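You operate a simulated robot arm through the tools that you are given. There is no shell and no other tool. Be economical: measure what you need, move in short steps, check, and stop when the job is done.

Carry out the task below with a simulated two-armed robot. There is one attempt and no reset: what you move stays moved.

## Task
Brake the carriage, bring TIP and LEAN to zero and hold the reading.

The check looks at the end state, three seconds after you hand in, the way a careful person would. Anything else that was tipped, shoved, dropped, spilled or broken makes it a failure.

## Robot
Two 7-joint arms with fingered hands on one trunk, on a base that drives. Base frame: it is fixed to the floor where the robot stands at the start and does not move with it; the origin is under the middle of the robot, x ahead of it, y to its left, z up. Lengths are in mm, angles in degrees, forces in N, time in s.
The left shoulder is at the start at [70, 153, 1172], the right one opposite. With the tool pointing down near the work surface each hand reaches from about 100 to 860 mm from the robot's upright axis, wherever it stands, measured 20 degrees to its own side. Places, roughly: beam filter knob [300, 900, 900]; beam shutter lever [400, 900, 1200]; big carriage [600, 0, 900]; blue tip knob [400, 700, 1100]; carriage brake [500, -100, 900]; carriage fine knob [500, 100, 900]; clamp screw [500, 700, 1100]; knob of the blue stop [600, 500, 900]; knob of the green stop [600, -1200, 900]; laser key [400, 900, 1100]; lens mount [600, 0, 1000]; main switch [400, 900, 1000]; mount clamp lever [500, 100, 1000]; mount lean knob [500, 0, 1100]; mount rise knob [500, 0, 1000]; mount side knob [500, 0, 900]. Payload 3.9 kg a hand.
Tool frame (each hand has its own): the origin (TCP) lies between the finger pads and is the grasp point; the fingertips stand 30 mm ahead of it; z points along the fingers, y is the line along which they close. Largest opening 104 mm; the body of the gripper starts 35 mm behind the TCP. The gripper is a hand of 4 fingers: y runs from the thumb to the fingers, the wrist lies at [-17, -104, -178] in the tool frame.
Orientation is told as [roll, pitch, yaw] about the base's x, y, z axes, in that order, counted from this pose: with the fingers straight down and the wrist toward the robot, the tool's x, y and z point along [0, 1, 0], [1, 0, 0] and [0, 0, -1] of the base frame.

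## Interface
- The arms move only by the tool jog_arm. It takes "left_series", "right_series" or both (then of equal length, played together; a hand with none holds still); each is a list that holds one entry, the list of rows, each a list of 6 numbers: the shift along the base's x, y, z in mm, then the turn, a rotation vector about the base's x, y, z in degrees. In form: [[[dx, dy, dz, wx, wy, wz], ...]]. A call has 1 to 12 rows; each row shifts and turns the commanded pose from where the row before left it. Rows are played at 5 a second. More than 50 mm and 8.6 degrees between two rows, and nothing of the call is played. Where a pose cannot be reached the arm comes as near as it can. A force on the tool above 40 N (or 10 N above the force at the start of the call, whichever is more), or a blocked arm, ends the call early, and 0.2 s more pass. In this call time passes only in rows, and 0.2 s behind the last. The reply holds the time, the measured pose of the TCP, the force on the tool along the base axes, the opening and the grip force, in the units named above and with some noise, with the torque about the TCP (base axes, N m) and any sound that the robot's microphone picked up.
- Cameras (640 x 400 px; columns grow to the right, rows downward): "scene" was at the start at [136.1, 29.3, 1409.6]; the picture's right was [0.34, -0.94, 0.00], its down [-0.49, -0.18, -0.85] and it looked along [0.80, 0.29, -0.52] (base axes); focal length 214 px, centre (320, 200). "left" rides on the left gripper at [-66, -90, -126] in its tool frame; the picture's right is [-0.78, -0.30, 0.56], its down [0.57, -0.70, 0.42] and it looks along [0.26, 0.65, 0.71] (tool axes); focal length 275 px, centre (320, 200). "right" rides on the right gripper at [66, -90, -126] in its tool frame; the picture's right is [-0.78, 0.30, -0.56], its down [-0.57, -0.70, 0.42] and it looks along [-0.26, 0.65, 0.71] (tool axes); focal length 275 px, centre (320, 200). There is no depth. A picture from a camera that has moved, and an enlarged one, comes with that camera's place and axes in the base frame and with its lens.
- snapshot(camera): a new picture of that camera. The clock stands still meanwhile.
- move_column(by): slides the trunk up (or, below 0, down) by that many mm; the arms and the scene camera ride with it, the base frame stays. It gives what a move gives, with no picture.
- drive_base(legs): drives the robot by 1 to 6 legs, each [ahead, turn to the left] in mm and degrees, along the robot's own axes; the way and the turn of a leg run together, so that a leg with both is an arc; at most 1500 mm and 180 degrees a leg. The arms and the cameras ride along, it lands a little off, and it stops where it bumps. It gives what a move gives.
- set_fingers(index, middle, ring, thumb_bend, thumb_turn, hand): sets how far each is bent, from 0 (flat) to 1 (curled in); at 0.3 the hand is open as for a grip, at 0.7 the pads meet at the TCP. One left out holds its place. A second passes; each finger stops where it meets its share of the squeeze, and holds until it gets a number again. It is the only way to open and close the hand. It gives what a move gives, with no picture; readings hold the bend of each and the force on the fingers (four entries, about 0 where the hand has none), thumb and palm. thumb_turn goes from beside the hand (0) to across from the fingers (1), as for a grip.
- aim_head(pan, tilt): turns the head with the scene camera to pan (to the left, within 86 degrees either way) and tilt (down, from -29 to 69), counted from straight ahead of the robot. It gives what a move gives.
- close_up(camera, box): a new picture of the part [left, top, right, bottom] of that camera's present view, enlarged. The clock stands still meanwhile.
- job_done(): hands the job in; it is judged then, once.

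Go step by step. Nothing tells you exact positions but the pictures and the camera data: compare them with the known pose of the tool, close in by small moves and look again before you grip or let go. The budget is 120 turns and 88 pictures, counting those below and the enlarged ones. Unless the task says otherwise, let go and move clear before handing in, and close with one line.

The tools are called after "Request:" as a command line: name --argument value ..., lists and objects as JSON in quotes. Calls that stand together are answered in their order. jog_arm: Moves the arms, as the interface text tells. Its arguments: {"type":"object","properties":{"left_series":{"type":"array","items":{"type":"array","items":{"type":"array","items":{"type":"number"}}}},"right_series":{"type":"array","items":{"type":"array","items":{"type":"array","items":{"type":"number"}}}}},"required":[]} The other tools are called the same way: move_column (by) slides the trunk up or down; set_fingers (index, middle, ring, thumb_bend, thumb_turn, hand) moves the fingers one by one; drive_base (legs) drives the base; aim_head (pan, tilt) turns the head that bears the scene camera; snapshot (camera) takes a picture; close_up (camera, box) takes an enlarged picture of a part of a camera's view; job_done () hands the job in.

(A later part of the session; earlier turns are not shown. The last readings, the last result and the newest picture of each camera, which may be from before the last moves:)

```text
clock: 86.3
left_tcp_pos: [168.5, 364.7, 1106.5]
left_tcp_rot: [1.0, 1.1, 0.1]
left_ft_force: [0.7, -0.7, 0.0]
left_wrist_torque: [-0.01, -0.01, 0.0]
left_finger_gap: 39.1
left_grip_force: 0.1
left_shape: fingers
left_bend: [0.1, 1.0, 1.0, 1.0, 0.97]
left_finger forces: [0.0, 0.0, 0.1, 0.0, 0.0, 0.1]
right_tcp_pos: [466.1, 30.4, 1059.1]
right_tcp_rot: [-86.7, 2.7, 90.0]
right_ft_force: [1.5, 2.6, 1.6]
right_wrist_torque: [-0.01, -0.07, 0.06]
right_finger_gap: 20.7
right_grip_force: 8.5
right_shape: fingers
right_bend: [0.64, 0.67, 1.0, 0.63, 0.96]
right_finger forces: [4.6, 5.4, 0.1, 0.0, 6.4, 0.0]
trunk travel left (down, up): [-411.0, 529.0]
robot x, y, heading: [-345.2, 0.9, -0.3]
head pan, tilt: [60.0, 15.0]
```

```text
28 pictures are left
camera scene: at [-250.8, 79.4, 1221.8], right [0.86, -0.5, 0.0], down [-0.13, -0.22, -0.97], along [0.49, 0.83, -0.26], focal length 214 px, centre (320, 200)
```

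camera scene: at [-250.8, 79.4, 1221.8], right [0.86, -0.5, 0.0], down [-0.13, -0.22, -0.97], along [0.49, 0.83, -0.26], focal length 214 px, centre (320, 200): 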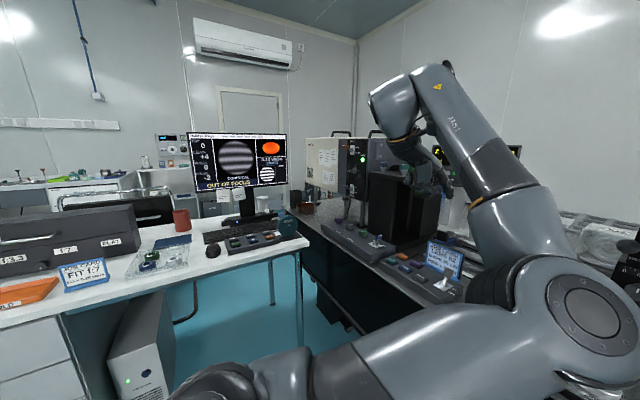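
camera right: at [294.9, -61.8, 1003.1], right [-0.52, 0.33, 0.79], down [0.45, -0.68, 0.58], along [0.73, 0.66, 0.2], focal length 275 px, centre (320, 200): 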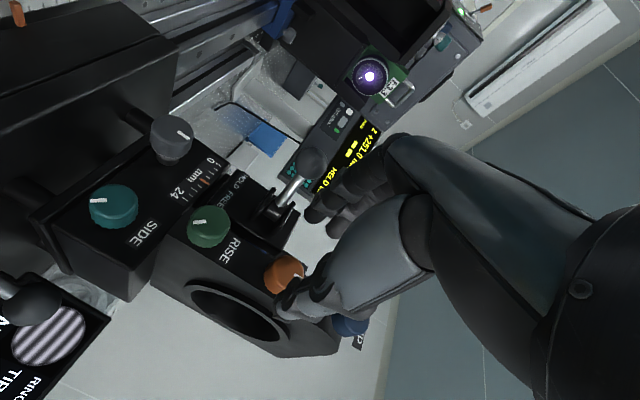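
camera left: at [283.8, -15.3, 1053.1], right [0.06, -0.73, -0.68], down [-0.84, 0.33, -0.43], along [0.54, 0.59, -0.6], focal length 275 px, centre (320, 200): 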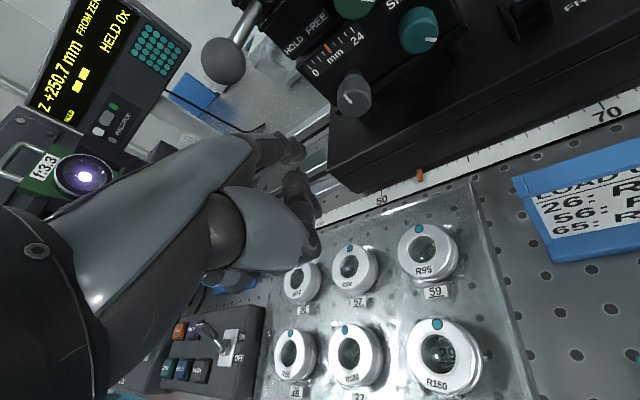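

LEAN fell to +4. Two full ratchets of 30° next.

Request:
jog_arm --right_series '[[[0, 0, 0, -6, 0, 0]]]'

Request:
set_fingers --hand "right" --index 0.5 --middle 0.5 --thumb_bend 0.5

Request:
jog_arm --right_series '[[[0, 0, 0, 7.5, 0, 0], [0, 0, 0, 7.5, 0, 0], [0, 0, 0, 7.5, 0, 0], [0, 0, 0, 7.5, 0, 0]]]'

Request:
set_fingers --hand "right" --index 0.7 --middle 0.7 --thumb_bend 0.7

Request:
jog_arm --right_series '[[[0, 0, 0, -7.5, 0, 0], [0, 0, 0, -7.5, 0, 0], [0, 0, 0, -7.5, 0, 0], [0, 0, 0, -7.5, 0, 0]]]'

Request:
set_fingers --hand "right" --index 0.5 --middle 0.5 --thumb_bend 0.5

Request:
jog_arm --right_series '[[[0, 0, 0, 7.5, 0, 0], [0, 0, 0, 7.5, 0, 0], [0, 0, 0, 7.5, 0, 0], [0, 0, 0, 7.5, 0, 0]]]'

Request:
set_fingers --hand "right" --index 0.7 --middle 0.7 --thumb_bend 0.7

Request:
jog_arm --right_series '[[[0, 0, 0, -7.5, 0, 0], [0, 0, 0, -7.5, 0, 0], [0, 0, 0, -7.5, 0, 0], [0, 0, 0, -7.5, 0, 0]]]'

Request:
close_up --camera "scene" --box '[180, 125, 300, 200]'

```text
clock: 86.7
left_tcp_pos: [169.9, 363.7, 1105.2]
left_tcp_rot: [0.8, 1.2, 0.1]
left_ft_force: [-0.3, 0.6, -0.1]
left_wrist_torque: [-0.03, 0.0, 0.0]
left_finger_gap: 38.8
left_grip_force: 0.0
left_shape: fingers
left_bend: [0.1, 1.0, 1.0, 1.0, 0.97]
left_finger forces: [0.0, 0.0, 0.0, 0.1, 0.1, 0.1]
right_tcp_pos: [466.3, 29.9, 1059.0]
right_tcp_rot: [-86.6, 8.8, 90.0]
right_ft_force: [0.4, 2.1, 1.2]
right_wrist_torque: [0.0, -0.06, 0.04]
right_finger_gap: 20.5
right_grip_force: 8.2
right_shape: fingers
right_bend: [0.64, 0.67, 1.0, 0.63, 0.96]
right_finger forces: [4.6, 5.4, 0.1, 0.0, 6.8, 0.1]
trunk travel left (down, up): [-411.0, 529.0]
robot x, y, heading: [-349.0, -3.7, -0.0]
head pan, tilt: [60.0, 15.0]
```

```text
clock: 87.7
left_tcp_pos: [169.4, 362.0, 1107.0]
left_tcp_rot: [1.0, 1.2, 0.0]
left_ft_force: [0.3, -1.0, 0.5]
left_wrist_torque: [-0.02, 0.0, -0.03]
left_finger_gap: 38.5
left_grip_force: 0.1
left_shape: fingers
left_bend: [0.1, 1.0, 1.0, 1.0, 0.97]
left_finger forces: [0.0, 0.1, 0.0, 0.1, 0.1, 0.1]
right_tcp_pos: [464.8, 28.8, 1059.7]
right_tcp_rot: [-86.6, 8.6, 90.0]
right_ft_force: [0.6, 0.0, -0.3]
right_wrist_torque: [-0.01, 0.03, -0.04]
right_finger_gap: 53.0
right_grip_force: 0.0
right_shape: fingers
right_bend: [0.5, 0.5, 1.0, 0.5, 0.97]
right_finger forces: [0.0, 0.0, 0.1, 0.1, 0.1, 0.0]
trunk travel left (down, up): [-411.0, 529.0]
robot x, y, heading: [-350.3, 0.8, -0.3]
head pan, tilt: [60.0, 15.0]
```

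```text
clock: 88.7
left_tcp_pos: [170.0, 361.3, 1106.9]
left_tcp_rot: [1.0, 1.2, 0.0]
left_ft_force: [0.5, 0.6, 0.8]
left_wrist_torque: [0.01, 0.02, 0.0]
left_finger_gap: 38.9
left_grip_force: 0.0
left_shape: fingers
left_bend: [0.1, 1.0, 1.0, 1.0, 0.97]
left_finger forces: [0.0, 0.0, 0.0, 0.0, 0.1, 0.0]
right_tcp_pos: [467.4, 27.5, 1059.3]
right_tcp_rot: [-86.4, -21.3, 89.9]
right_ft_force: [-0.8, 0.0, -0.4]
right_wrist_torque: [0.0, 0.01, 0.01]
right_finger_gap: 53.1
right_grip_force: 0.2
right_shape: fingers
right_bend: [0.5, 0.5, 1.0, 0.5, 0.97]
right_finger forces: [0.0, 0.0, 0.1, 0.0, 0.1, 0.0]
trunk travel left (down, up): [-411.0, 529.0]
robot x, y, heading: [-348.5, 2.5, -0.1]
head pan, tilt: [60.0, 15.0]
```

```text
clock: 89.7
left_tcp_pos: [169.3, 362.7, 1107.3]
left_tcp_rot: [1.0, 1.2, 0.1]
left_ft_force: [0.6, 0.6, -0.8]
left_wrist_torque: [0.01, 0.01, -0.01]
left_finger_gap: 38.7
left_grip_force: 0.1
left_shape: fingers
left_bend: [0.1, 1.0, 1.0, 1.0, 0.97]
left_finger forces: [0.0, 0.1, 0.1, 0.0, 0.1, 0.1]
right_tcp_pos: [465.9, 29.2, 1059.6]
right_tcp_rot: [-86.6, -21.3, 90.0]
right_ft_force: [1.2, 0.9, 2.0]
right_wrist_torque: [0.0, -0.06, 0.0]
right_finger_gap: 21.2
right_grip_force: 7.8
right_shape: fingers
right_bend: [0.64, 0.66, 1.0, 0.63, 0.97]
right_finger forces: [4.0, 4.7, 0.0, 0.1, 7.0, 0.1]
trunk travel left (down, up): [-411.0, 529.0]
robot x, y, heading: [-348.7, -4.1, -0.4]
head pan, tilt: [60.0, 15.0]
```

```text
clock: 90.7
left_tcp_pos: [169.2, 362.9, 1106.4]
left_tcp_rot: [0.9, 1.2, 0.1]
left_ft_force: [0.6, 0.3, 0.3]
left_wrist_torque: [0.0, -0.02, 0.0]
left_finger_gap: 38.7
left_grip_force: 0.2
left_shape: fingers
left_bend: [0.1, 1.0, 1.0, 1.0, 0.97]
left_finger forces: [0.0, 0.0, 0.0, 0.0, 0.1, 0.0]
right_tcp_pos: [466.4, 29.8, 1060.1]
right_tcp_rot: [-86.5, 8.8, 90.0]
right_ft_force: [2.0, 1.4, 0.0]
right_wrist_torque: [0.01, -0.05, 0.02]
right_finger_gap: 20.7
right_grip_force: 8.4
right_shape: fingers
right_bend: [0.64, 0.67, 1.0, 0.63, 0.96]
right_finger forces: [4.3, 5.0, 0.0, 0.1, 7.0, 0.1]
trunk travel left (down, up): [-411.0, 529.0]
robot x, y, heading: [-349.8, -3.4, -0.1]
head pan, tilt: [60.0, 15.0]
```

```text
clock: 91.7
left_tcp_pos: [168.4, 362.6, 1106.8]
left_tcp_rot: [1.0, 1.2, 0.1]
left_ft_force: [-0.3, -0.4, 0.0]
left_wrist_torque: [-0.01, 0.02, -0.01]
left_finger_gap: 39.0
left_grip_force: 0.0
left_shape: fingers
left_bend: [0.1, 1.0, 1.0, 1.0, 0.97]
left_finger forces: [0.0, 0.0, 0.1, 0.0, 0.0, 0.1]
right_tcp_pos: [466.5, 28.5, 1059.3]
right_tcp_rot: [-86.6, 8.7, 90.1]
right_ft_force: [-0.5, -0.4, -0.6]
right_wrist_torque: [0.0, -0.03, -0.02]
right_finger_gap: 53.3
right_grip_force: 0.0
right_shape: fingers
right_bend: [0.5, 0.5, 1.0, 0.5, 0.97]
right_finger forces: [0.0, 0.0, 0.0, 0.1, 0.1, 0.1]
trunk travel left (down, up): [-411.0, 529.0]
robot x, y, heading: [-349.7, -1.8, -0.1]
head pan, tilt: [60.0, 15.0]
```

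```text
clock: 92.7
left_tcp_pos: [169.8, 362.2, 1105.7]
left_tcp_rot: [1.1, 1.2, 0.0]
left_ft_force: [-0.1, -0.5, -0.2]
left_wrist_torque: [-0.01, 0.04, -0.02]
left_finger_gap: 38.8
left_grip_force: 0.0
left_shape: fingers
left_bend: [0.1, 1.0, 1.0, 1.0, 0.97]
left_finger forces: [0.0, 0.1, 0.1, 0.0, 0.0, 0.1]
right_tcp_pos: [467.7, 28.0, 1059.1]
right_tcp_rot: [-86.4, -21.3, 89.9]
right_ft_force: [-0.4, 0.1, -0.5]
right_wrist_torque: [0.01, 0.02, 0.01]
right_finger_gap: 53.2
right_grip_force: 0.0
right_shape: fingers
right_bend: [0.5, 0.5, 1.0, 0.5, 0.97]
right_finger forces: [0.0, 0.0, 0.0, 0.0, 0.0, 0.0]
trunk travel left (down, up): [-411.0, 529.0]
robot x, y, heading: [-349.8, 2.2, -0.2]
head pan, tilt: [60.0, 15.0]
```

```text
clock: 93.7
left_tcp_pos: [170.5, 362.7, 1107.0]
left_tcp_rot: [1.0, 1.1, 0.1]
left_ft_force: [0.1, -0.4, -0.2]
left_wrist_torque: [-0.01, -0.01, -0.02]
left_finger_gap: 39.0
left_grip_force: 0.0
left_shape: fingers
left_bend: [0.1, 1.0, 1.0, 1.0, 0.97]
left_finger forces: [0.1, 0.1, 0.0, 0.0, 0.0, 0.0]
right_tcp_pos: [466.6, 29.2, 1059.0]
right_tcp_rot: [-86.6, -21.3, 90.0]
right_ft_force: [1.2, 0.7, 2.5]
right_wrist_torque: [0.01, -0.09, 0.06]
right_finger_gap: 21.2
right_grip_force: 8.1
right_shape: fingers
right_bend: [0.64, 0.66, 1.0, 0.63, 0.97]
right_finger forces: [4.3, 4.7, 0.0, 0.1, 7.3, 0.1]
trunk travel left (down, up): [-411.0, 529.0]
robot x, y, heading: [-347.2, 0.2, -0.1]
head pan, tilt: [60.0, 15.0]
```

```text
clock: 94.7
left_tcp_pos: [169.9, 364.0, 1106.1]
left_tcp_rot: [0.9, 1.2, 0.1]
left_ft_force: [-0.3, 0.9, 0.1]
left_wrist_torque: [-0.03, -0.03, 0.01]
left_finger_gap: 39.0
left_grip_force: 0.1
left_shape: fingers
left_bend: [0.1, 1.0, 1.0, 1.0, 0.97]
left_finger forces: [0.1, 0.0, 0.0, 0.1, 0.0, 0.1]
right_tcp_pos: [466.8, 29.9, 1060.8]
right_tcp_rot: [-86.5, 8.7, 90.0]
right_ft_force: [2.0, 1.9, 0.8]
right_wrist_torque: [0.01, -0.05, 0.05]
right_finger_gap: 20.9
right_grip_force: 7.6
right_shape: fingers
right_bend: [0.64, 0.67, 1.0, 0.63, 0.96]
right_finger forces: [4.4, 4.9, 0.1, 0.0, 7.2, 0.0]
trunk travel left (down, up): [-411.0, 529.0]
robot x, y, heading: [-345.3, 1.9, -0.1]
head pan, tilt: [60.0, 15.0]
```

```text
5.33 times, centred on (240, 162) of scene
camera zoom: at [-250.6, 79.7, 1221.7], right [0.86, -0.5, 0.0], down [-0.13, -0.22, -0.97], along [0.49, 0.83, -0.26], focal length 1144 px, centre (747, 400)
```

zoom: 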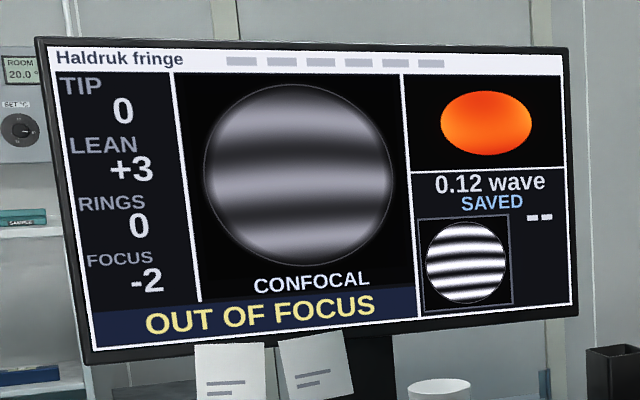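

LEAN +3, TIP 0. Two more ratchets.

Request:
set_fingers --hand "right" --index 0.5 --middle 0.5 --thumb_bend 0.5

Request:
jog_arm --right_series '[[[0, 0, 0, 7.5, 0, 0], [0, 0, 0, 7.5, 0, 0], [0, 0, 0, 7.5, 0, 0], [0, 0, 0, 7.5, 0, 0]]]'

Request:
set_fingers --hand "right" --index 0.7 --middle 0.7 --thumb_bend 0.7

Request:
jog_arm --right_series '[[[0, 0, 0, -7.5, 0, 0], [0, 0, 0, -7.5, 0, 0], [0, 0, 0, -7.5, 0, 0], [0, 0, 0, -7.5, 0, 0]]]'

Request:
set_fingers --hand "right" --index 0.5 --middle 0.5 --thumb_bend 0.5

Request:
jog_arm --right_series '[[[0, 0, 0, 7.5, 0, 0], [0, 0, 0, 7.5, 0, 0], [0, 0, 0, 7.5, 0, 0], [0, 0, 0, 7.5, 0, 0]]]'

Request:
set_fingers --hand "right" --index 0.7 --middle 0.7 --thumb_bend 0.7

Request:
jog_arm --right_series '[[[0, 0, 0, -7.5, 0, 0], [0, 0, 0, -7.5, 0, 0], [0, 0, 0, -7.5, 0, 0], [0, 0, 0, -7.5, 0, 0]]]'

Request:
close_up --camera "scene" --box '[180, 125, 300, 200]'

```text
clock: 95.7
left_tcp_pos: [168.9, 363.9, 1105.6]
left_tcp_rot: [1.0, 1.2, 0.1]
left_ft_force: [-0.2, 0.4, -0.1]
left_wrist_torque: [-0.02, -0.05, 0.04]
left_finger_gap: 38.8
left_grip_force: 0.0
left_shape: fingers
left_bend: [0.1, 1.0, 1.0, 1.0, 0.97]
left_finger forces: [0.1, 0.0, 0.0, 0.1, 0.0, 0.1]
right_tcp_pos: [466.3, 30.2, 1059.9]
right_tcp_rot: [-86.7, 8.7, 90.0]
right_ft_force: [-0.3, -0.5, -0.1]
right_wrist_torque: [0.0, -0.01, -0.03]
right_finger_gap: 53.2
right_grip_force: 0.0
right_shape: fingers
right_bend: [0.5, 0.5, 1.0, 0.5, 0.97]
right_finger forces: [0.1, 0.0, 0.0, 0.1, 0.1, 0.1]
trunk travel left (down, up): [-411.0, 529.0]
robot x, y, heading: [-347.0, 0.6, -0.5]
head pan, tilt: [60.0, 15.0]
```

```text
clock: 96.7
left_tcp_pos: [168.9, 361.7, 1106.3]
left_tcp_rot: [1.1, 1.2, 0.1]
left_ft_force: [0.3, 0.4, -0.7]
left_wrist_torque: [-0.01, 0.04, 0.03]
left_finger_gap: 39.1
left_grip_force: 0.0
left_shape: fingers
left_bend: [0.1, 1.0, 1.0, 1.0, 0.97]
left_finger forces: [0.1, 0.0, 0.0, 0.1, 0.0, 0.1]
right_tcp_pos: [467.9, 29.0, 1058.8]
right_tcp_rot: [-86.6, -21.3, 89.8]
right_ft_force: [0.8, -0.2, -1.3]
right_wrist_torque: [-0.02, 0.0, 0.0]
right_finger_gap: 53.1
right_grip_force: 0.0
right_shape: fingers
right_bend: [0.5, 0.5, 1.0, 0.5, 0.97]
right_finger forces: [0.0, 0.0, 0.0, 0.0, 0.0, 0.1]
trunk travel left (down, up): [-411.0, 529.0]
robot x, y, heading: [-350.3, -1.9, -0.4]
head pan, tilt: [60.0, 15.0]
```

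```text
clock: 97.7
left_tcp_pos: [169.2, 362.5, 1107.1]
left_tcp_rot: [1.0, 1.2, 0.1]
left_ft_force: [-0.9, -0.3, -0.3]
left_wrist_torque: [-0.02, -0.01, -0.03]
left_finger_gap: 38.9
left_grip_force: 0.0
left_shape: fingers
left_bend: [0.1, 1.0, 1.0, 1.0, 0.97]
left_finger forces: [0.0, 0.1, 0.0, 0.0, 0.0, 0.0]
right_tcp_pos: [465.7, 29.4, 1059.8]
right_tcp_rot: [-86.6, -21.3, 90.0]
right_ft_force: [1.7, -0.3, 0.9]
right_wrist_torque: [-0.03, -0.07, -0.01]
right_finger_gap: 21.3
right_grip_force: 7.6
right_shape: fingers
right_bend: [0.64, 0.66, 1.0, 0.63, 0.97]
right_finger forces: [4.2, 4.4, 0.0, 0.1, 7.3, 0.0]
trunk travel left (down, up): [-411.0, 529.0]
robot x, y, heading: [-348.9, -0.1, -0.2]
head pan, tilt: [60.0, 15.0]
```

```text
clock: 98.7
left_tcp_pos: [169.1, 363.4, 1106.0]
left_tcp_rot: [1.0, 1.2, 0.1]
left_ft_force: [0.1, -1.2, -1.3]
left_wrist_torque: [-0.03, 0.03, 0.03]
left_finger_gap: 38.9
left_grip_force: 0.1
left_shape: fingers
left_bend: [0.1, 1.0, 1.0, 1.0, 0.97]
left_finger forces: [0.1, 0.0, 0.0, 0.0, 0.0, 0.1]
right_tcp_pos: [466.1, 30.3, 1060.4]
right_tcp_rot: [-86.5, 8.9, 90.0]
right_ft_force: [2.0, 0.9, 1.6]
right_wrist_torque: [0.0, -0.05, 0.04]
right_finger_gap: 21.1
right_grip_force: 8.2
right_shape: fingers
right_bend: [0.64, 0.67, 1.0, 0.63, 0.96]
right_finger forces: [4.3, 4.6, 0.0, 0.1, 7.3, 0.1]
trunk travel left (down, up): [-411.0, 529.0]
robot x, y, heading: [-346.1, 2.3, -0.1]
head pan, tilt: [60.0, 15.0]
```

```text
clock: 99.7
left_tcp_pos: [170.0, 363.1, 1106.9]
left_tcp_rot: [1.0, 1.1, 0.1]
left_ft_force: [0.7, 0.2, -1.0]
left_wrist_torque: [0.03, 0.04, 0.0]
left_finger_gap: 38.8
left_grip_force: 0.0
left_shape: fingers
left_bend: [0.1, 1.0, 1.0, 1.0, 0.97]
left_finger forces: [0.0, 0.0, 0.1, 0.0, 0.1, 0.0]
right_tcp_pos: [466.6, 29.5, 1060.1]
right_tcp_rot: [-86.5, 8.7, 89.9]
right_ft_force: [-0.1, -0.5, -0.2]
right_wrist_torque: [0.0, 0.01, 0.03]
right_finger_gap: 53.3
right_grip_force: 0.0
right_shape: fingers
right_bend: [0.5, 0.5, 1.0, 0.5, 0.97]
right_finger forces: [0.1, 0.1, 0.0, 0.0, 0.0, 0.0]
trunk travel left (down, up): [-411.0, 529.0]
robot x, y, heading: [-350.2, 1.3, -0.1]
head pan, tilt: [60.0, 15.0]
```

```text
clock: 100.7
left_tcp_pos: [168.7, 361.9, 1106.2]
left_tcp_rot: [1.0, 1.2, 0.1]
left_ft_force: [0.4, 0.4, 0.8]
left_wrist_torque: [0.02, 0.04, -0.02]
left_finger_gap: 38.9
left_grip_force: 0.0
left_shape: fingers
left_bend: [0.1, 1.0, 1.0, 1.0, 0.97]
left_finger forces: [0.0, 0.1, 0.0, 0.0, 0.0, 0.0]
right_tcp_pos: [468.1, 27.0, 1059.2]
right_tcp_rot: [-86.5, -21.4, 90.0]
right_ft_force: [-0.2, -0.8, -0.1]
right_wrist_torque: [0.0, 0.0, -0.01]
right_finger_gap: 53.2
right_grip_force: 0.1
right_shape: fingers
right_bend: [0.5, 0.5, 1.0, 0.5, 0.97]
right_finger forces: [0.0, 0.0, 0.0, 0.1, 0.0, 0.0]
trunk travel left (down, up): [-411.0, 529.0]
robot x, y, heading: [-350.5, 0.7, -0.3]
head pan, tilt: [60.0, 15.0]
```

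```text
clock: 101.7
left_tcp_pos: [169.4, 362.2, 1107.2]
left_tcp_rot: [1.1, 1.2, 0.1]
left_ft_force: [0.0, -0.1, 0.3]
left_wrist_torque: [-0.01, 0.0, 0.01]
left_finger_gap: 39.1
left_grip_force: 0.0
left_shape: fingers
left_bend: [0.1, 1.0, 1.0, 1.0, 0.97]
left_finger forces: [0.0, 0.1, 0.0, 0.2, 0.0, 0.0]
right_tcp_pos: [465.7, 29.2, 1059.3]
right_tcp_rot: [-86.7, -21.3, 90.1]
right_ft_force: [1.0, 0.6, 1.3]
right_wrist_torque: [0.0, -0.04, 0.01]
right_finger_gap: 20.9
right_grip_force: 7.7
right_shape: fingers
right_bend: [0.64, 0.66, 1.0, 0.63, 0.97]
right_finger forces: [4.2, 4.5, 0.1, 0.0, 6.9, 0.0]
trunk travel left (down, up): [-411.0, 529.0]
robot x, y, heading: [-346.3, 1.8, -0.2]
head pan, tilt: [60.0, 15.0]
```

```text
clock: 102.7
left_tcp_pos: [169.6, 364.2, 1106.4]
left_tcp_rot: [0.9, 1.1, 0.0]
left_ft_force: [0.0, 0.0, -0.9]
left_wrist_torque: [0.0, 0.01, -0.01]
left_finger_gap: 38.7
left_grip_force: 0.0
left_shape: fingers
left_bend: [0.1, 1.0, 1.0, 1.0, 0.97]
left_finger forces: [0.0, 0.1, 0.0, 0.0, 0.0, 0.0]
right_tcp_pos: [466.2, 30.2, 1059.5]
right_tcp_rot: [-86.5, 8.7, 90.0]
right_ft_force: [0.8, 0.7, 0.8]
right_wrist_torque: [0.04, -0.02, 0.01]
right_finger_gap: 20.9
right_grip_force: 8.2
right_shape: fingers
right_bend: [0.64, 0.67, 1.0, 0.63, 0.96]
right_finger forces: [4.4, 4.7, 0.0, 0.0, 7.3, 0.0]
trunk travel left (down, up): [-411.0, 529.0]
robot x, y, heading: [-347.2, 2.6, -0.4]
head pan, tilt: [60.0, 15.0]
```

```text
5.33 times, centred on (240, 162) of scene
camera zoom: at [-250.8, 79.6, 1221.8], right [0.86, -0.5, 0.0], down [-0.13, -0.22, -0.97], along [0.49, 0.83, -0.26], focal length 1144 px, centre (747, 400)
```

zoom: 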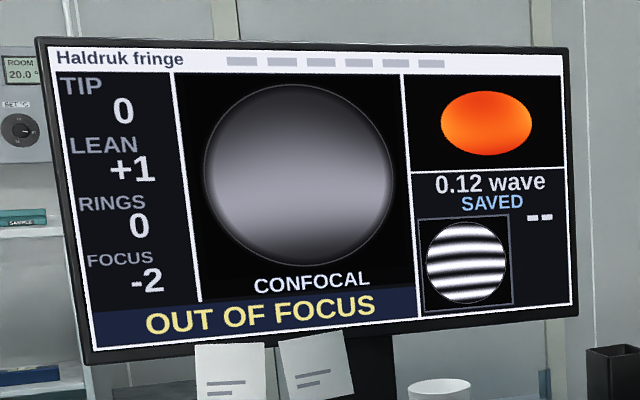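

LEAN +1. One more ratchet of about 26°.

Request:
set_fingers --hand "right" --index 0.5 --middle 0.5 --thumb_bend 0.5

Request:
jog_arm --right_series '[[[0, 0, 0, 7.5, 0, 0], [0, 0, 0, 7.5, 0, 0], [0, 0, 0, 7.5, 0, 0], [0, 0, 0, 7.5, 0, 0]]]'

Request:
set_fingers --hand "right" --index 0.7 --middle 0.7 --thumb_bend 0.7

Request:
jog_arm --right_series '[[[0, 0, 0, -6, 0, 0], [0, 0, 0, -6, 0, 0], [0, 0, 0, -6, 0, 0], [0, 0, 0, -6, 0, 0]]]'

Request:
close_up --camera "scene" --box '[180, 125, 300, 200]'

```text
clock: 103.7
left_tcp_pos: [169.3, 362.7, 1106.8]
left_tcp_rot: [1.0, 1.3, 0.1]
left_ft_force: [0.0, 0.7, 0.8]
left_wrist_torque: [-0.03, -0.03, -0.03]
left_finger_gap: 38.9
left_grip_force: 0.1
left_shape: fingers
left_bend: [0.1, 1.0, 1.0, 1.0, 0.97]
left_finger forces: [0.0, 0.1, 0.1, 0.1, 0.0, 0.0]
right_tcp_pos: [465.5, 28.6, 1059.1]
right_tcp_rot: [-86.7, 8.7, 89.9]
right_ft_force: [0.8, -0.5, -0.6]
right_wrist_torque: [0.0, -0.01, -0.01]
right_finger_gap: 53.3
right_grip_force: 0.1
right_shape: fingers
right_bend: [0.5, 0.5, 1.0, 0.5, 0.97]
right_finger forces: [0.0, 0.1, 0.1, 0.0, 0.0, 0.0]
trunk travel left (down, up): [-411.0, 529.0]
robot x, y, heading: [-350.0, 1.0, 0.1]
head pan, tilt: [60.0, 15.0]
```

```text
clock: 104.7
left_tcp_pos: [170.3, 360.5, 1106.7]
left_tcp_rot: [1.1, 1.2, 0.2]
left_ft_force: [-0.4, 0.1, 0.1]
left_wrist_torque: [0.04, -0.01, 0.01]
left_finger_gap: 38.8
left_grip_force: 0.1
left_shape: fingers
left_bend: [0.1, 1.0, 1.0, 1.0, 0.97]
left_finger forces: [0.1, 0.0, 0.0, 0.0, 0.1, 0.0]
right_tcp_pos: [466.7, 27.8, 1058.8]
right_tcp_rot: [-86.5, -21.3, 89.9]
right_ft_force: [0.1, 0.2, -0.3]
right_wrist_torque: [-0.01, 0.05, 0.0]
right_finger_gap: 53.0
right_grip_force: 0.1
right_shape: fingers
right_bend: [0.5, 0.5, 1.0, 0.5, 0.97]
right_finger forces: [0.0, 0.0, 0.0, 0.0, 0.1, 0.0]
trunk travel left (down, up): [-411.0, 529.0]
robot x, y, heading: [-346.3, -0.2, -0.1]
head pan, tilt: [60.0, 15.0]
```

```text
clock: 105.7
left_tcp_pos: [169.4, 362.5, 1106.4]
left_tcp_rot: [1.0, 1.1, 0.0]
left_ft_force: [-0.6, -0.1, -0.6]
left_wrist_torque: [0.01, -0.01, -0.02]
left_finger_gap: 38.9
left_grip_force: 0.1
left_shape: fingers
left_bend: [0.1, 1.0, 1.0, 1.0, 0.97]
left_finger forces: [0.1, 0.0, 0.1, 0.0, 0.0, 0.0]
right_tcp_pos: [466.6, 29.6, 1059.4]
right_tcp_rot: [-86.6, -21.2, 90.0]
right_ft_force: [1.0, 0.9, 2.2]
right_wrist_torque: [0.02, -0.03, -0.03]
right_finger_gap: 20.7
right_grip_force: 7.3
right_shape: fingers
right_bend: [0.64, 0.66, 1.0, 0.63, 0.97]
right_finger forces: [4.1, 4.6, 0.0, 0.0, 7.0, 0.0]
trunk travel left (down, up): [-411.0, 529.0]
robot x, y, heading: [-351.4, -1.6, 0.0]
head pan, tilt: [60.0, 15.0]
```

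```text
clock: 106.7
left_tcp_pos: [169.2, 363.3, 1106.7]
left_tcp_rot: [0.9, 1.2, 0.2]
left_ft_force: [-0.5, -0.6, 0.1]
left_wrist_torque: [-0.04, -0.01, -0.01]
left_finger_gap: 39.0
left_grip_force: 0.1
left_shape: fingers
left_bend: [0.1, 1.0, 1.0, 1.0, 0.97]
left_finger forces: [0.1, 0.0, 0.0, 0.0, 0.0, 0.0]
right_tcp_pos: [465.6, 29.7, 1059.3]
right_tcp_rot: [-86.5, 2.8, 90.1]
right_ft_force: [1.7, 1.1, 1.7]
right_wrist_torque: [0.0, -0.06, 0.02]
right_finger_gap: 20.6
right_grip_force: 8.6
right_shape: fingers
right_bend: [0.64, 0.66, 1.0, 0.63, 0.96]
right_finger forces: [4.2, 5.3, 0.0, 0.0, 6.9, 0.1]
trunk travel left (down, up): [-411.0, 529.0]
robot x, y, heading: [-352.0, -0.0, -0.3]
head pan, tilt: [60.0, 15.0]
```

```text
5.33 times, centred on (240, 162) of scene
camera zoom: at [-250.8, 79.6, 1221.8], right [0.86, -0.5, 0.0], down [-0.13, -0.22, -0.97], along [0.49, 0.83, -0.26], focal length 1144 px, centre (747, 400)
```

zoom: 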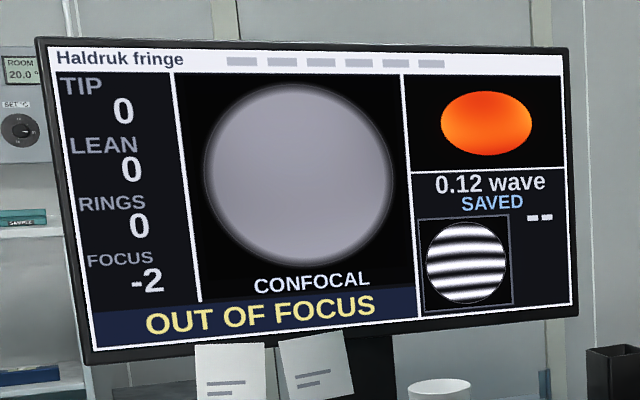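

Uniform field: TIP 0, LEAN 0. Release LEAN, retreat the right hand, and look at the button panel for HOLD.

Request:
set_fingers --hand "right" --index 0.5 --middle 0.5 --thumb_bend 0.5

Request:
jog_arm --right_series '[[[-12, 0, 0, 0, 0, 0], [-20, 0, 0, 0, 0, 0], [-25, 0, 0, 0, 0, 0], [-25, -10, 10, 0, 0, 0], [-10, -40, 10, 0, 0, 0], [-10, -40, 10, 0, 0, 0], [0, -40, 10, 0, 0, 0], [0, -40, 0, 0, 0, 0]]]'

Request:
aim_head --pan 40 --tilt 30

Request:
snapshot --camera "scene"

Request:
snapshot --camera "left"

```text
clock: 107.7
left_tcp_pos: [168.7, 362.3, 1106.6]
left_tcp_rot: [1.0, 1.2, 0.1]
left_ft_force: [-0.2, -0.8, -0.3]
left_wrist_torque: [-0.01, -0.03, -0.04]
left_finger_gap: 39.1
left_grip_force: 0.1
left_shape: fingers
left_bend: [0.1, 1.0, 1.0, 1.0, 0.97]
left_finger forces: [0.0, 0.0, 0.0, 0.0, 0.0, 0.0]
right_tcp_pos: [466.5, 29.2, 1060.4]
right_tcp_rot: [-86.6, 2.7, 90.1]
right_ft_force: [0.0, 0.9, 0.1]
right_wrist_torque: [0.0, 0.03, -0.03]
right_finger_gap: 53.3
right_grip_force: 0.0
right_shape: fingers
right_bend: [0.5, 0.5, 1.0, 0.5, 0.97]
right_finger forces: [0.1, 0.1, 0.1, 0.0, 0.0, 0.1]
trunk travel left (down, up): [-411.0, 529.0]
robot x, y, heading: [-345.4, 1.4, 0.0]
head pan, tilt: [60.0, 15.0]
```

```text
clock: 109.5
left_tcp_pos: [168.9, 360.0, 1105.7]
left_tcp_rot: [1.1, 1.2, 0.1]
left_ft_force: [0.4, 0.0, 0.0]
left_wrist_torque: [0.0, -0.01, -0.01]
left_finger_gap: 39.0
left_grip_force: 0.1
left_shape: fingers
left_bend: [0.1, 1.0, 1.0, 1.0, 0.97]
left_finger forces: [0.0, 0.1, 0.0, 0.0, 0.0, 0.0]
right_tcp_pos: [364.1, -142.3, 1100.7]
right_tcp_rot: [-86.5, 2.7, 90.0]
right_ft_force: [-0.8, 0.5, 1.0]
right_wrist_torque: [0.02, 0.01, 0.05]
right_finger_gap: 53.5
right_grip_force: 0.1
right_shape: fingers
right_bend: [0.5, 0.5, 1.0, 0.5, 0.97]
right_finger forces: [0.0, 0.0, 0.1, 0.0, 0.0, 0.0]
trunk travel left (down, up): [-411.0, 529.0]
robot x, y, heading: [-352.3, 2.0, -0.2]
head pan, tilt: [60.0, 15.0]
```

```text
clock: 110.3
left_tcp_pos: [168.7, 362.6, 1105.5]
left_tcp_rot: [1.0, 1.2, 0.0]
left_ft_force: [0.1, -0.4, -0.2]
left_wrist_torque: [0.0, -0.01, -0.01]
left_finger_gap: 38.7
left_grip_force: 0.0
left_shape: fingers
left_bend: [0.1, 1.0, 1.0, 1.0, 0.97]
left_finger forces: [0.0, 0.1, 0.0, 0.0, 0.0, 0.1]
right_tcp_pos: [363.5, -140.4, 1101.2]
right_tcp_rot: [-86.6, 2.8, 90.0]
right_ft_force: [0.0, 0.5, 0.6]
right_wrist_torque: [0.01, 0.01, -0.03]
right_finger_gap: 53.4
right_grip_force: 0.0
right_shape: fingers
right_bend: [0.5, 0.5, 1.0, 0.5, 0.97]
right_finger forces: [0.0, 0.0, 0.0, 0.1, 0.0, 0.0]
trunk travel left (down, up): [-411.0, 529.0]
robot x, y, heading: [-349.6, 1.6, -0.1]
head pan, tilt: [40.0, 30.0]
```

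```text
24 pictures are left
camera scene: at [-228.5, 56.0, 1197.7], right [0.64, -0.77, 0.0], down [-0.38, -0.32, -0.87], along [0.67, 0.56, -0.5], focal length 214 px, centre (320, 200)
```

scene: 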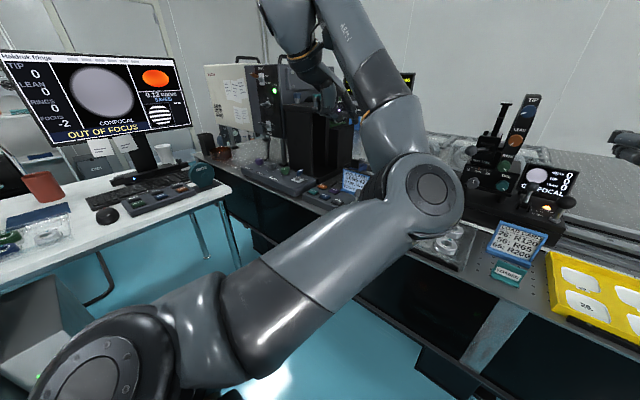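

```text
23 pictures are left
camera left: at [81.1, 294.4, 1233.7], right [-0.31, -0.77, -0.56], down [-0.71, 0.58, -0.4], along [0.63, 0.28, -0.72], focal length 275 px, centre (320, 200)
```

left: 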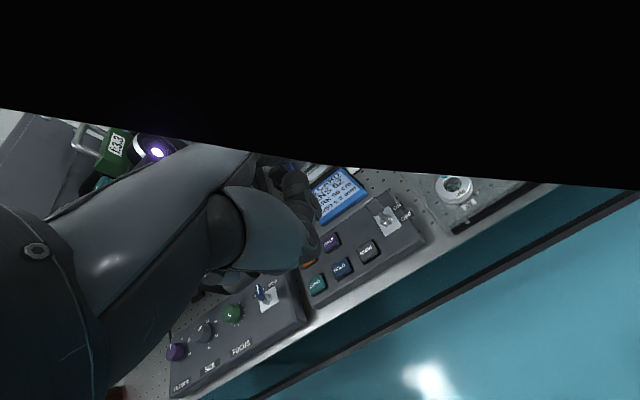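

All zero. HOLD is the blue button at about (268,443,~868). I'll pitch the left hand so the index points down, and come over it.

Request:
jog_arm --left_series '[[[0, 20, 0, 0, 7.5, 0], [5, 20, 0, 0, 7.5, 0], [5, 20, 0, 0, 7.5, 0], [5, 20, 0, 0, 7.5, 0], [5, 11, -30, 0, 0, 0], [0, 0, -40, 0, 0, 0], [0, 0, -26, 0, 0, 0]]]'

Request:
snapshot --camera "left"

Request:
snapshot --camera "scene"

```text
clock: 112.0
left_tcp_pos: [189.7, 453.9, 1010.5]
left_tcp_rot: [0.9, 31.2, 0.1]
left_ft_force: [0.3, -0.8, -0.2]
left_wrist_torque: [-0.03, 0.0, -0.03]
left_finger_gap: 38.7
left_grip_force: 0.1
left_shape: fingers
left_bend: [0.1, 1.0, 1.0, 1.0, 0.97]
left_finger forces: [0.0, 0.0, 0.1, 0.1, 0.1, 0.0]
right_tcp_pos: [363.1, -139.3, 1100.2]
right_tcp_rot: [-86.5, 2.7, 90.0]
right_ft_force: [-0.9, -0.2, 0.3]
right_wrist_torque: [-0.02, -0.02, 0.02]
right_finger_gap: 53.8
right_grip_force: 0.0
right_shape: fingers
right_bend: [0.5, 0.5, 1.0, 0.5, 0.97]
right_finger forces: [0.1, 0.0, 0.0, 0.0, 0.0, 0.0]
trunk travel left (down, up): [-411.0, 529.0]
robot x, y, heading: [-345.7, 0.2, -0.3]
head pan, tilt: [40.0, 30.0]
```

```text
22 pictures are left
camera left: at [176.2, 385.4, 1164.3], right [-0.55, -0.77, -0.34], down [-0.82, 0.58, 0.01], along [0.19, 0.28, -0.94], focal length 275 px, centre (320, 200)
```

left: 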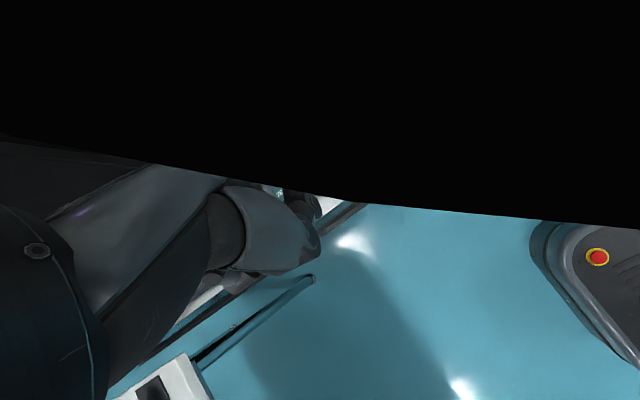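

```text
21 pictures are left
camera scene: at [-228.0, 56.3, 1197.7], right [0.64, -0.77, 0.0], down [-0.38, -0.32, -0.87], along [0.67, 0.55, -0.5], focal length 214 px, centre (320, 200)
```

scene: 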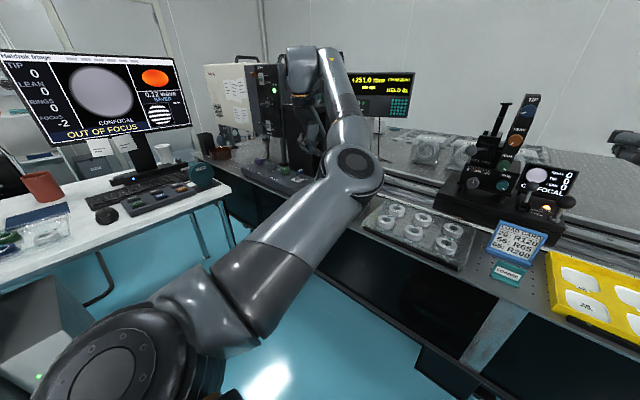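

The forearm hides both views here. Raise the trunk and use a gentler pitch so the left camera sees the fingertip and the panel.

Request:
move_column --by 200

Request:
jog_arm --left_series '[[[-5, 0, -40, 0, -8, 0], [-5, 0, -40, 0, -8, 0], [-5, 0, -40, 0, 0, 0], [0, 0, -40, 0, 0, 0], [0, 0, -40, 0, 0, 0]]]'

Request:
snapshot --camera "left"

Request:
snapshot --camera "scene"

```text
clock: 114.1
left_tcp_pos: [189.5, 452.4, 1210.3]
left_tcp_rot: [1.0, 31.2, 0.1]
left_ft_force: [0.7, 0.1, 0.1]
left_wrist_torque: [0.02, 0.01, 0.0]
left_finger_gap: 38.9
left_grip_force: 0.0
left_shape: fingers
left_bend: [0.1, 1.0, 1.0, 1.0, 0.97]
left_finger forces: [0.0, 0.1, 0.0, 0.1, 0.1, 0.0]
right_tcp_pos: [363.4, -140.9, 1299.9]
right_tcp_rot: [-86.6, 2.7, 90.0]
right_ft_force: [0.5, -0.2, 0.1]
right_wrist_torque: [-0.03, 0.0, 0.01]
right_finger_gap: 53.2
right_grip_force: 0.1
right_shape: fingers
right_bend: [0.5, 0.5, 1.0, 0.5, 0.97]
right_finger forces: [0.0, 0.1, 0.1, 0.0, 0.1, 0.0]
trunk travel left (down, up): [-611.0, 329.0]
robot x, y, heading: [-347.7, 0.1, -0.3]
head pan, tilt: [40.0, 30.0]
```

```text
clock: 115.3
left_tcp_pos: [173.4, 453.2, 1010.6]
left_tcp_rot: [0.9, 15.1, 0.1]
left_ft_force: [0.0, 0.7, 0.2]
left_wrist_torque: [0.03, 0.01, 0.0]
left_finger_gap: 38.9
left_grip_force: 0.0
left_shape: fingers
left_bend: [0.1, 1.0, 1.0, 1.0, 0.97]
left_finger forces: [0.0, 0.0, 0.1, 0.0, 0.1, 0.0]
right_tcp_pos: [364.4, -140.1, 1300.1]
right_tcp_rot: [-86.6, 2.8, 90.0]
right_ft_force: [-0.2, -0.5, 0.4]
right_wrist_torque: [0.02, -0.03, 0.0]
right_finger_gap: 53.3
right_grip_force: 0.0
right_shape: fingers
right_bend: [0.5, 0.5, 1.0, 0.5, 0.97]
right_finger forces: [0.0, 0.1, 0.0, 0.0, 0.0, 0.0]
trunk travel left (down, up): [-611.0, 329.0]
robot x, y, heading: [-349.3, 1.3, -0.2]
head pan, tilt: [40.0, 30.0]
```

```text
20 pictures are left
camera left: at [118.6, 386.3, 1154.8], right [-0.43, -0.77, -0.47], down [-0.79, 0.58, -0.22], along [0.44, 0.28, -0.85], focal length 275 px, centre (320, 200)
```

left: 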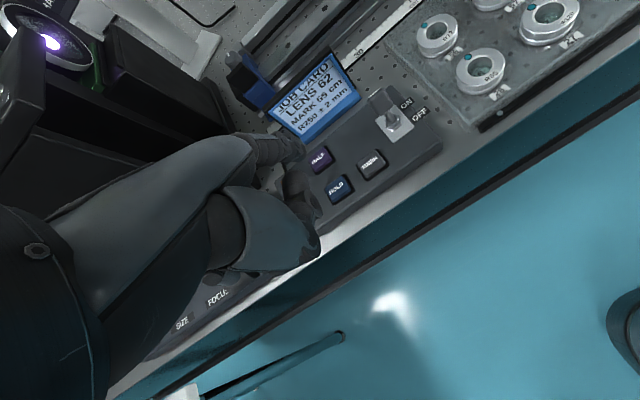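

```text
19 pictures are left
camera scene: at [-228.1, 56.7, 1397.7], right [0.64, -0.77, 0.0], down [-0.38, -0.32, -0.87], along [0.67, 0.55, -0.5], focal length 214 px, centre (320, 200)
```

scene: 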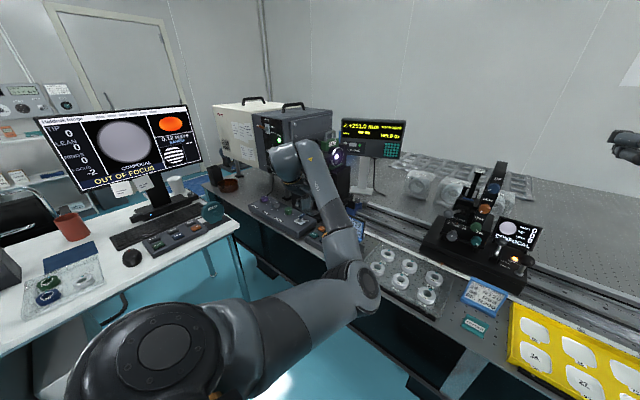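

The tip model checks out: tip ≈(266,442,969), HOLD ≈(265,450,868). Descend partway and verify.

Request:
jog_arm --left_series '[[[0, 4, -25, 0, 0, 0], [0, 3, -25, 0, 0, 0], [-1, 0, -22, 0, 0, 0]]]'

Request:
close_up --camera "left" --box '[220, 80, 440, 240]'

```text
clock: 116.1
left_tcp_pos: [172.8, 460.2, 939.2]
left_tcp_rot: [1.0, 15.1, 0.1]
left_ft_force: [-0.1, 0.2, -0.2]
left_wrist_torque: [0.03, -0.03, -0.01]
left_finger_gap: 38.9
left_grip_force: 0.1
left_shape: fingers
left_bend: [0.1, 1.0, 1.0, 1.0, 0.97]
left_finger forces: [0.1, 0.0, 0.1, 0.0, 0.0, 0.0]
right_tcp_pos: [363.8, -140.6, 1299.8]
right_tcp_rot: [-86.5, 2.7, 90.0]
right_ft_force: [0.6, 0.4, -0.4]
right_wrist_torque: [-0.01, -0.02, 0.02]
right_finger_gap: 53.6
right_grip_force: 0.1
right_shape: fingers
right_bend: [0.5, 0.5, 1.0, 0.5, 0.97]
right_finger forces: [0.1, 0.0, 0.0, 0.1, 0.1, 0.0]
trunk travel left (down, up): [-611.0, 329.0]
robot x, y, heading: [-347.4, -3.2, -0.4]
head pan, tilt: [40.0, 30.0]
```

```text
2.50 times, centred on (330, 160) of left
camera zoom: at [117.8, 392.5, 1083.0], right [-0.43, -0.77, -0.47], down [-0.79, 0.58, -0.22], along [0.44, 0.28, -0.85], focal length 688 px, centre (295, 300)
```

zoom: 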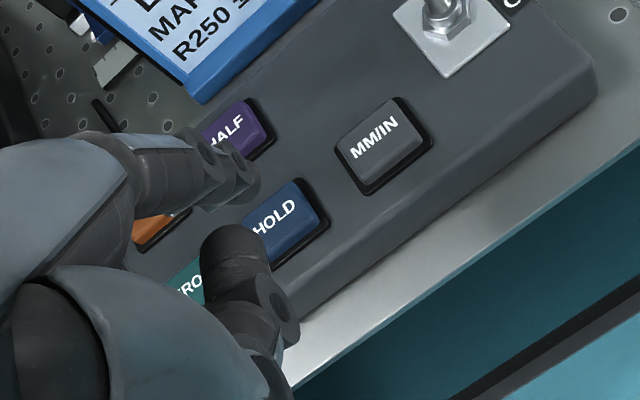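

Tip needs 8 mm toward me. Shift, then press in small steps and read the display.

Request:
jog_arm --left_series '[[[-8, 1, -8, 0, 0, 0], [0, 0, -8, 0, 0, 0], [0, 0, -4, 0, 0, 0], [0, 0, -3, 0, 0, 0]]]'

Request:
close_up --camera "left" --box '[220, 80, 440, 240]'

```text
clock: 117.1
left_tcp_pos: [165.7, 462.1, 916.2]
left_tcp_rot: [1.0, 15.2, 0.2]
left_ft_force: [0.0, -0.8, 0.9]
left_wrist_torque: [0.02, 0.01, 0.01]
left_finger_gap: 39.0
left_grip_force: 0.0
left_shape: fingers
left_bend: [0.1, 1.0, 1.0, 1.0, 0.97]
left_finger forces: [0.0, 0.0, 0.0, 0.1, 0.0, 0.0]
right_tcp_pos: [364.1, -139.8, 1300.9]
right_tcp_rot: [-86.6, 2.6, 89.9]
right_ft_force: [-0.9, 0.1, -0.1]
right_wrist_torque: [0.02, 0.02, -0.03]
right_finger_gap: 53.3
right_grip_force: 0.1
right_shape: fingers
right_bend: [0.5, 0.5, 1.0, 0.5, 0.97]
right_finger forces: [0.0, 0.0, 0.0, 0.0, 0.0, 0.0]
trunk travel left (down, up): [-611.0, 329.0]
robot x, y, heading: [-347.4, 0.6, -0.1]
head pan, tilt: [40.0, 30.0]
```

```text
2.50 times, centred on (330, 160) of left
camera zoom: at [110.2, 393.3, 1060.2], right [-0.43, -0.77, -0.47], down [-0.79, 0.58, -0.22], along [0.44, 0.28, -0.85], focal length 688 px, centre (295, 300)
```

zoom: 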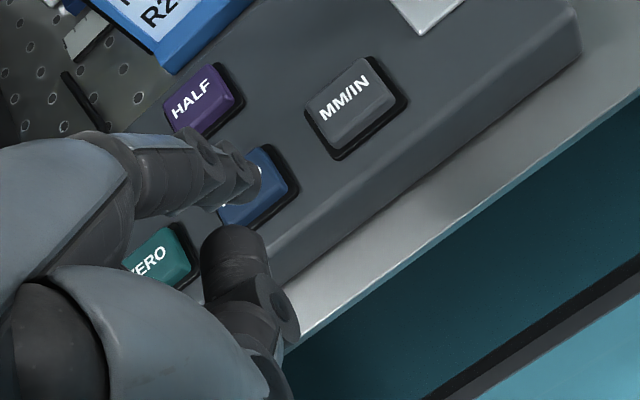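

The tip is over HOLD. Press further.

Request:
jog_arm --left_series '[[[0, 0, -3, 0, 0, 0], [0, 0, -3, 0, 0, 0], [0, 0, -3, 0, 0, 0]]]'

Request:
close_up --camera "scene" --box '[330, 110, 420, 170]'

```text
clock: 117.9
left_tcp_pos: [165.7, 461.7, 907.3]
left_tcp_rot: [0.9, 15.2, 0.1]
left_ft_force: [0.4, 0.0, -1.1]
left_wrist_torque: [0.02, 0.03, 0.01]
left_finger_gap: 39.0
left_grip_force: 0.1
left_shape: fingers
left_bend: [0.1, 1.0, 1.0, 1.0, 0.97]
left_finger forces: [0.0, 0.1, 0.0, 0.1, 0.1, 0.0]
right_tcp_pos: [363.9, -140.6, 1299.8]
right_tcp_rot: [-86.6, 2.7, 90.0]
right_ft_force: [0.2, 0.1, -0.1]
right_wrist_torque: [0.0, 0.01, 0.0]
right_finger_gap: 53.6
right_grip_force: 0.0
right_shape: fingers
right_bend: [0.5, 0.5, 1.0, 0.5, 0.97]
right_finger forces: [0.0, 0.1, 0.1, 0.0, 0.0, 0.0]
trunk travel left (down, up): [-611.0, 329.0]
robot x, y, heading: [-347.2, -2.1, -0.3]
head pan, tilt: [40.0, 30.0]
```

```text
6.67 times, centred on (375, 140) of scene
camera zoom: at [-228.3, 56.1, 1397.7], right [0.64, -0.77, 0.0], down [-0.38, -0.32, -0.87], along [0.67, 0.55, -0.5], focal length 1430 px, centre (-47, 600)
```

zoom: 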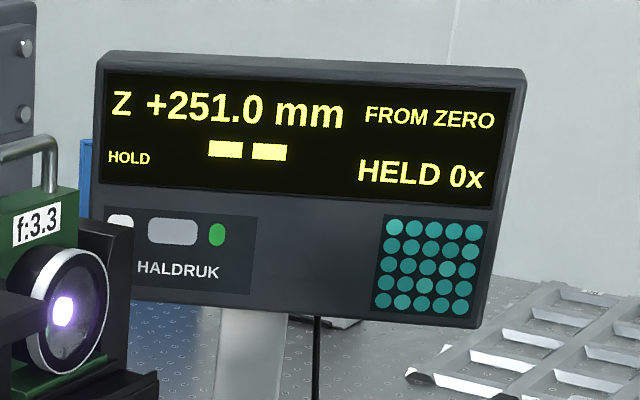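

No contact yet; I look again before going lower.

Request:
close_up --camera "left" --box '[220, 80, 440, 240]'

```text
2.50 times, centred on (330, 160) of left
camera zoom: at [110.3, 393.2, 1051.4], right [-0.43, -0.77, -0.47], down [-0.79, 0.58, -0.22], along [0.44, 0.28, -0.85], focal length 688 px, centre (295, 300)
```

zoom: 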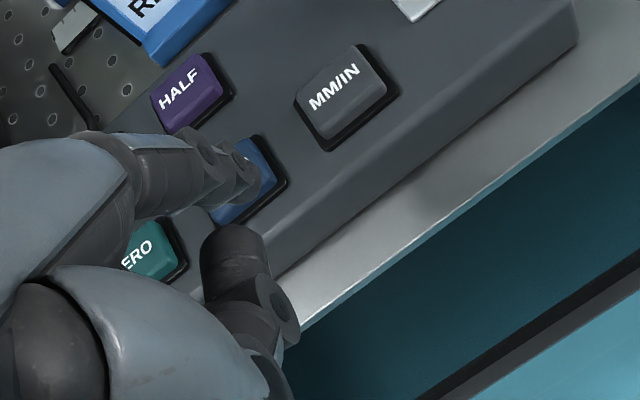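

Still on HOLD. Continue down gently.

Request:
jog_arm --left_series '[[[1, 0, -3, 0, 0, 0], [1, 0, -3, 0, 0, 0], [1, 0, -3, 0, 0, 0]]]'

Request:
close_up --camera "scene" --box '[330, 110, 420, 170]'

```text
clock: 118.7
left_tcp_pos: [168.0, 462.2, 898.0]
left_tcp_rot: [1.0, 15.2, 0.1]
left_ft_force: [-0.1, -0.4, 0.1]
left_wrist_torque: [0.01, -0.03, 0.04]
left_finger_gap: 39.1
left_grip_force: 0.0
left_shape: fingers
left_bend: [0.1, 1.0, 1.0, 1.0, 0.97]
left_finger forces: [0.0, 0.1, 0.1, 0.0, 0.0, 0.1]
right_tcp_pos: [364.3, -140.2, 1299.8]
right_tcp_rot: [-86.6, 2.8, 90.1]
right_ft_force: [0.8, 0.7, -0.1]
right_wrist_torque: [-0.03, 0.02, 0.03]
right_finger_gap: 53.5
right_grip_force: 0.1
right_shape: fingers
right_bend: [0.5, 0.5, 1.0, 0.5, 0.97]
right_finger forces: [0.0, 0.0, 0.0, 0.0, 0.0, 0.1]
trunk travel left (down, up): [-611.0, 329.0]
robot x, y, heading: [-349.6, 1.1, -0.4]
head pan, tilt: [40.0, 30.0]
```

```text
6.67 times, centred on (375, 140) of scene
camera zoom: at [-228.3, 56.1, 1397.7], right [0.64, -0.77, 0.0], down [-0.38, -0.32, -0.87], along [0.67, 0.55, -0.5], focal length 1430 px, centre (-47, 600)
```

zoom: 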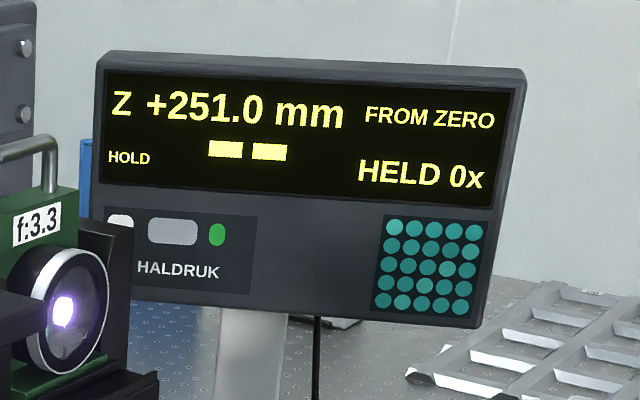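

Request:
close_up --camera "left" --box '[220, 80, 440, 240]'

```text
2.50 times, centred on (330, 160) of left
camera zoom: at [113.3, 393.1, 1042.6], right [-0.43, -0.77, -0.47], down [-0.79, 0.58, -0.22], along [0.44, 0.28, -0.85], focal length 688 px, centre (295, 300)
```

zoom: 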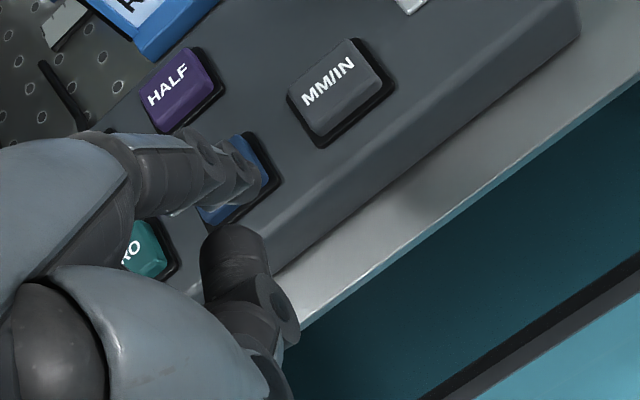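

Centre it: +6 mm x, +3 mm y, then continue down.

Request:
jog_arm --left_series '[[[5, 3, 0, 0, 0, 0], [0, 0, -2, 0, 0, 0], [0, 0, -2, 0, 0, 0], [0, 0, -2, 0, 0, 0], [0, 0, -2, 0, 0, 0]]]'

```text
clock: 119.9
left_tcp_pos: [172.8, 465.2, 890.9]
left_tcp_rot: [1.1, 15.2, 0.1]
left_ft_force: [0.2, -0.1, 0.6]
left_wrist_torque: [-0.02, 0.02, -0.04]
left_finger_gap: 38.8
left_grip_force: 0.2
left_shape: fingers
left_bend: [0.1, 1.0, 1.0, 1.0, 0.97]
left_finger forces: [0.1, 0.0, 0.1, 0.0, 0.1, 0.0]
right_tcp_pos: [364.1, -140.3, 1301.2]
right_tcp_rot: [-86.6, 2.7, 90.0]
right_ft_force: [0.1, 0.3, -0.7]
right_wrist_torque: [0.0, 0.0, 0.0]
right_finger_gap: 53.5
right_grip_force: 0.0
right_shape: fingers
right_bend: [0.5, 0.5, 1.0, 0.5, 0.97]
right_finger forces: [0.1, 0.1, 0.0, 0.0, 0.0, 0.0]
trunk travel left (down, up): [-611.0, 329.0]
robot x, y, heading: [-352.3, 0.6, -0.2]
head pan, tilt: [40.0, 30.0]
```

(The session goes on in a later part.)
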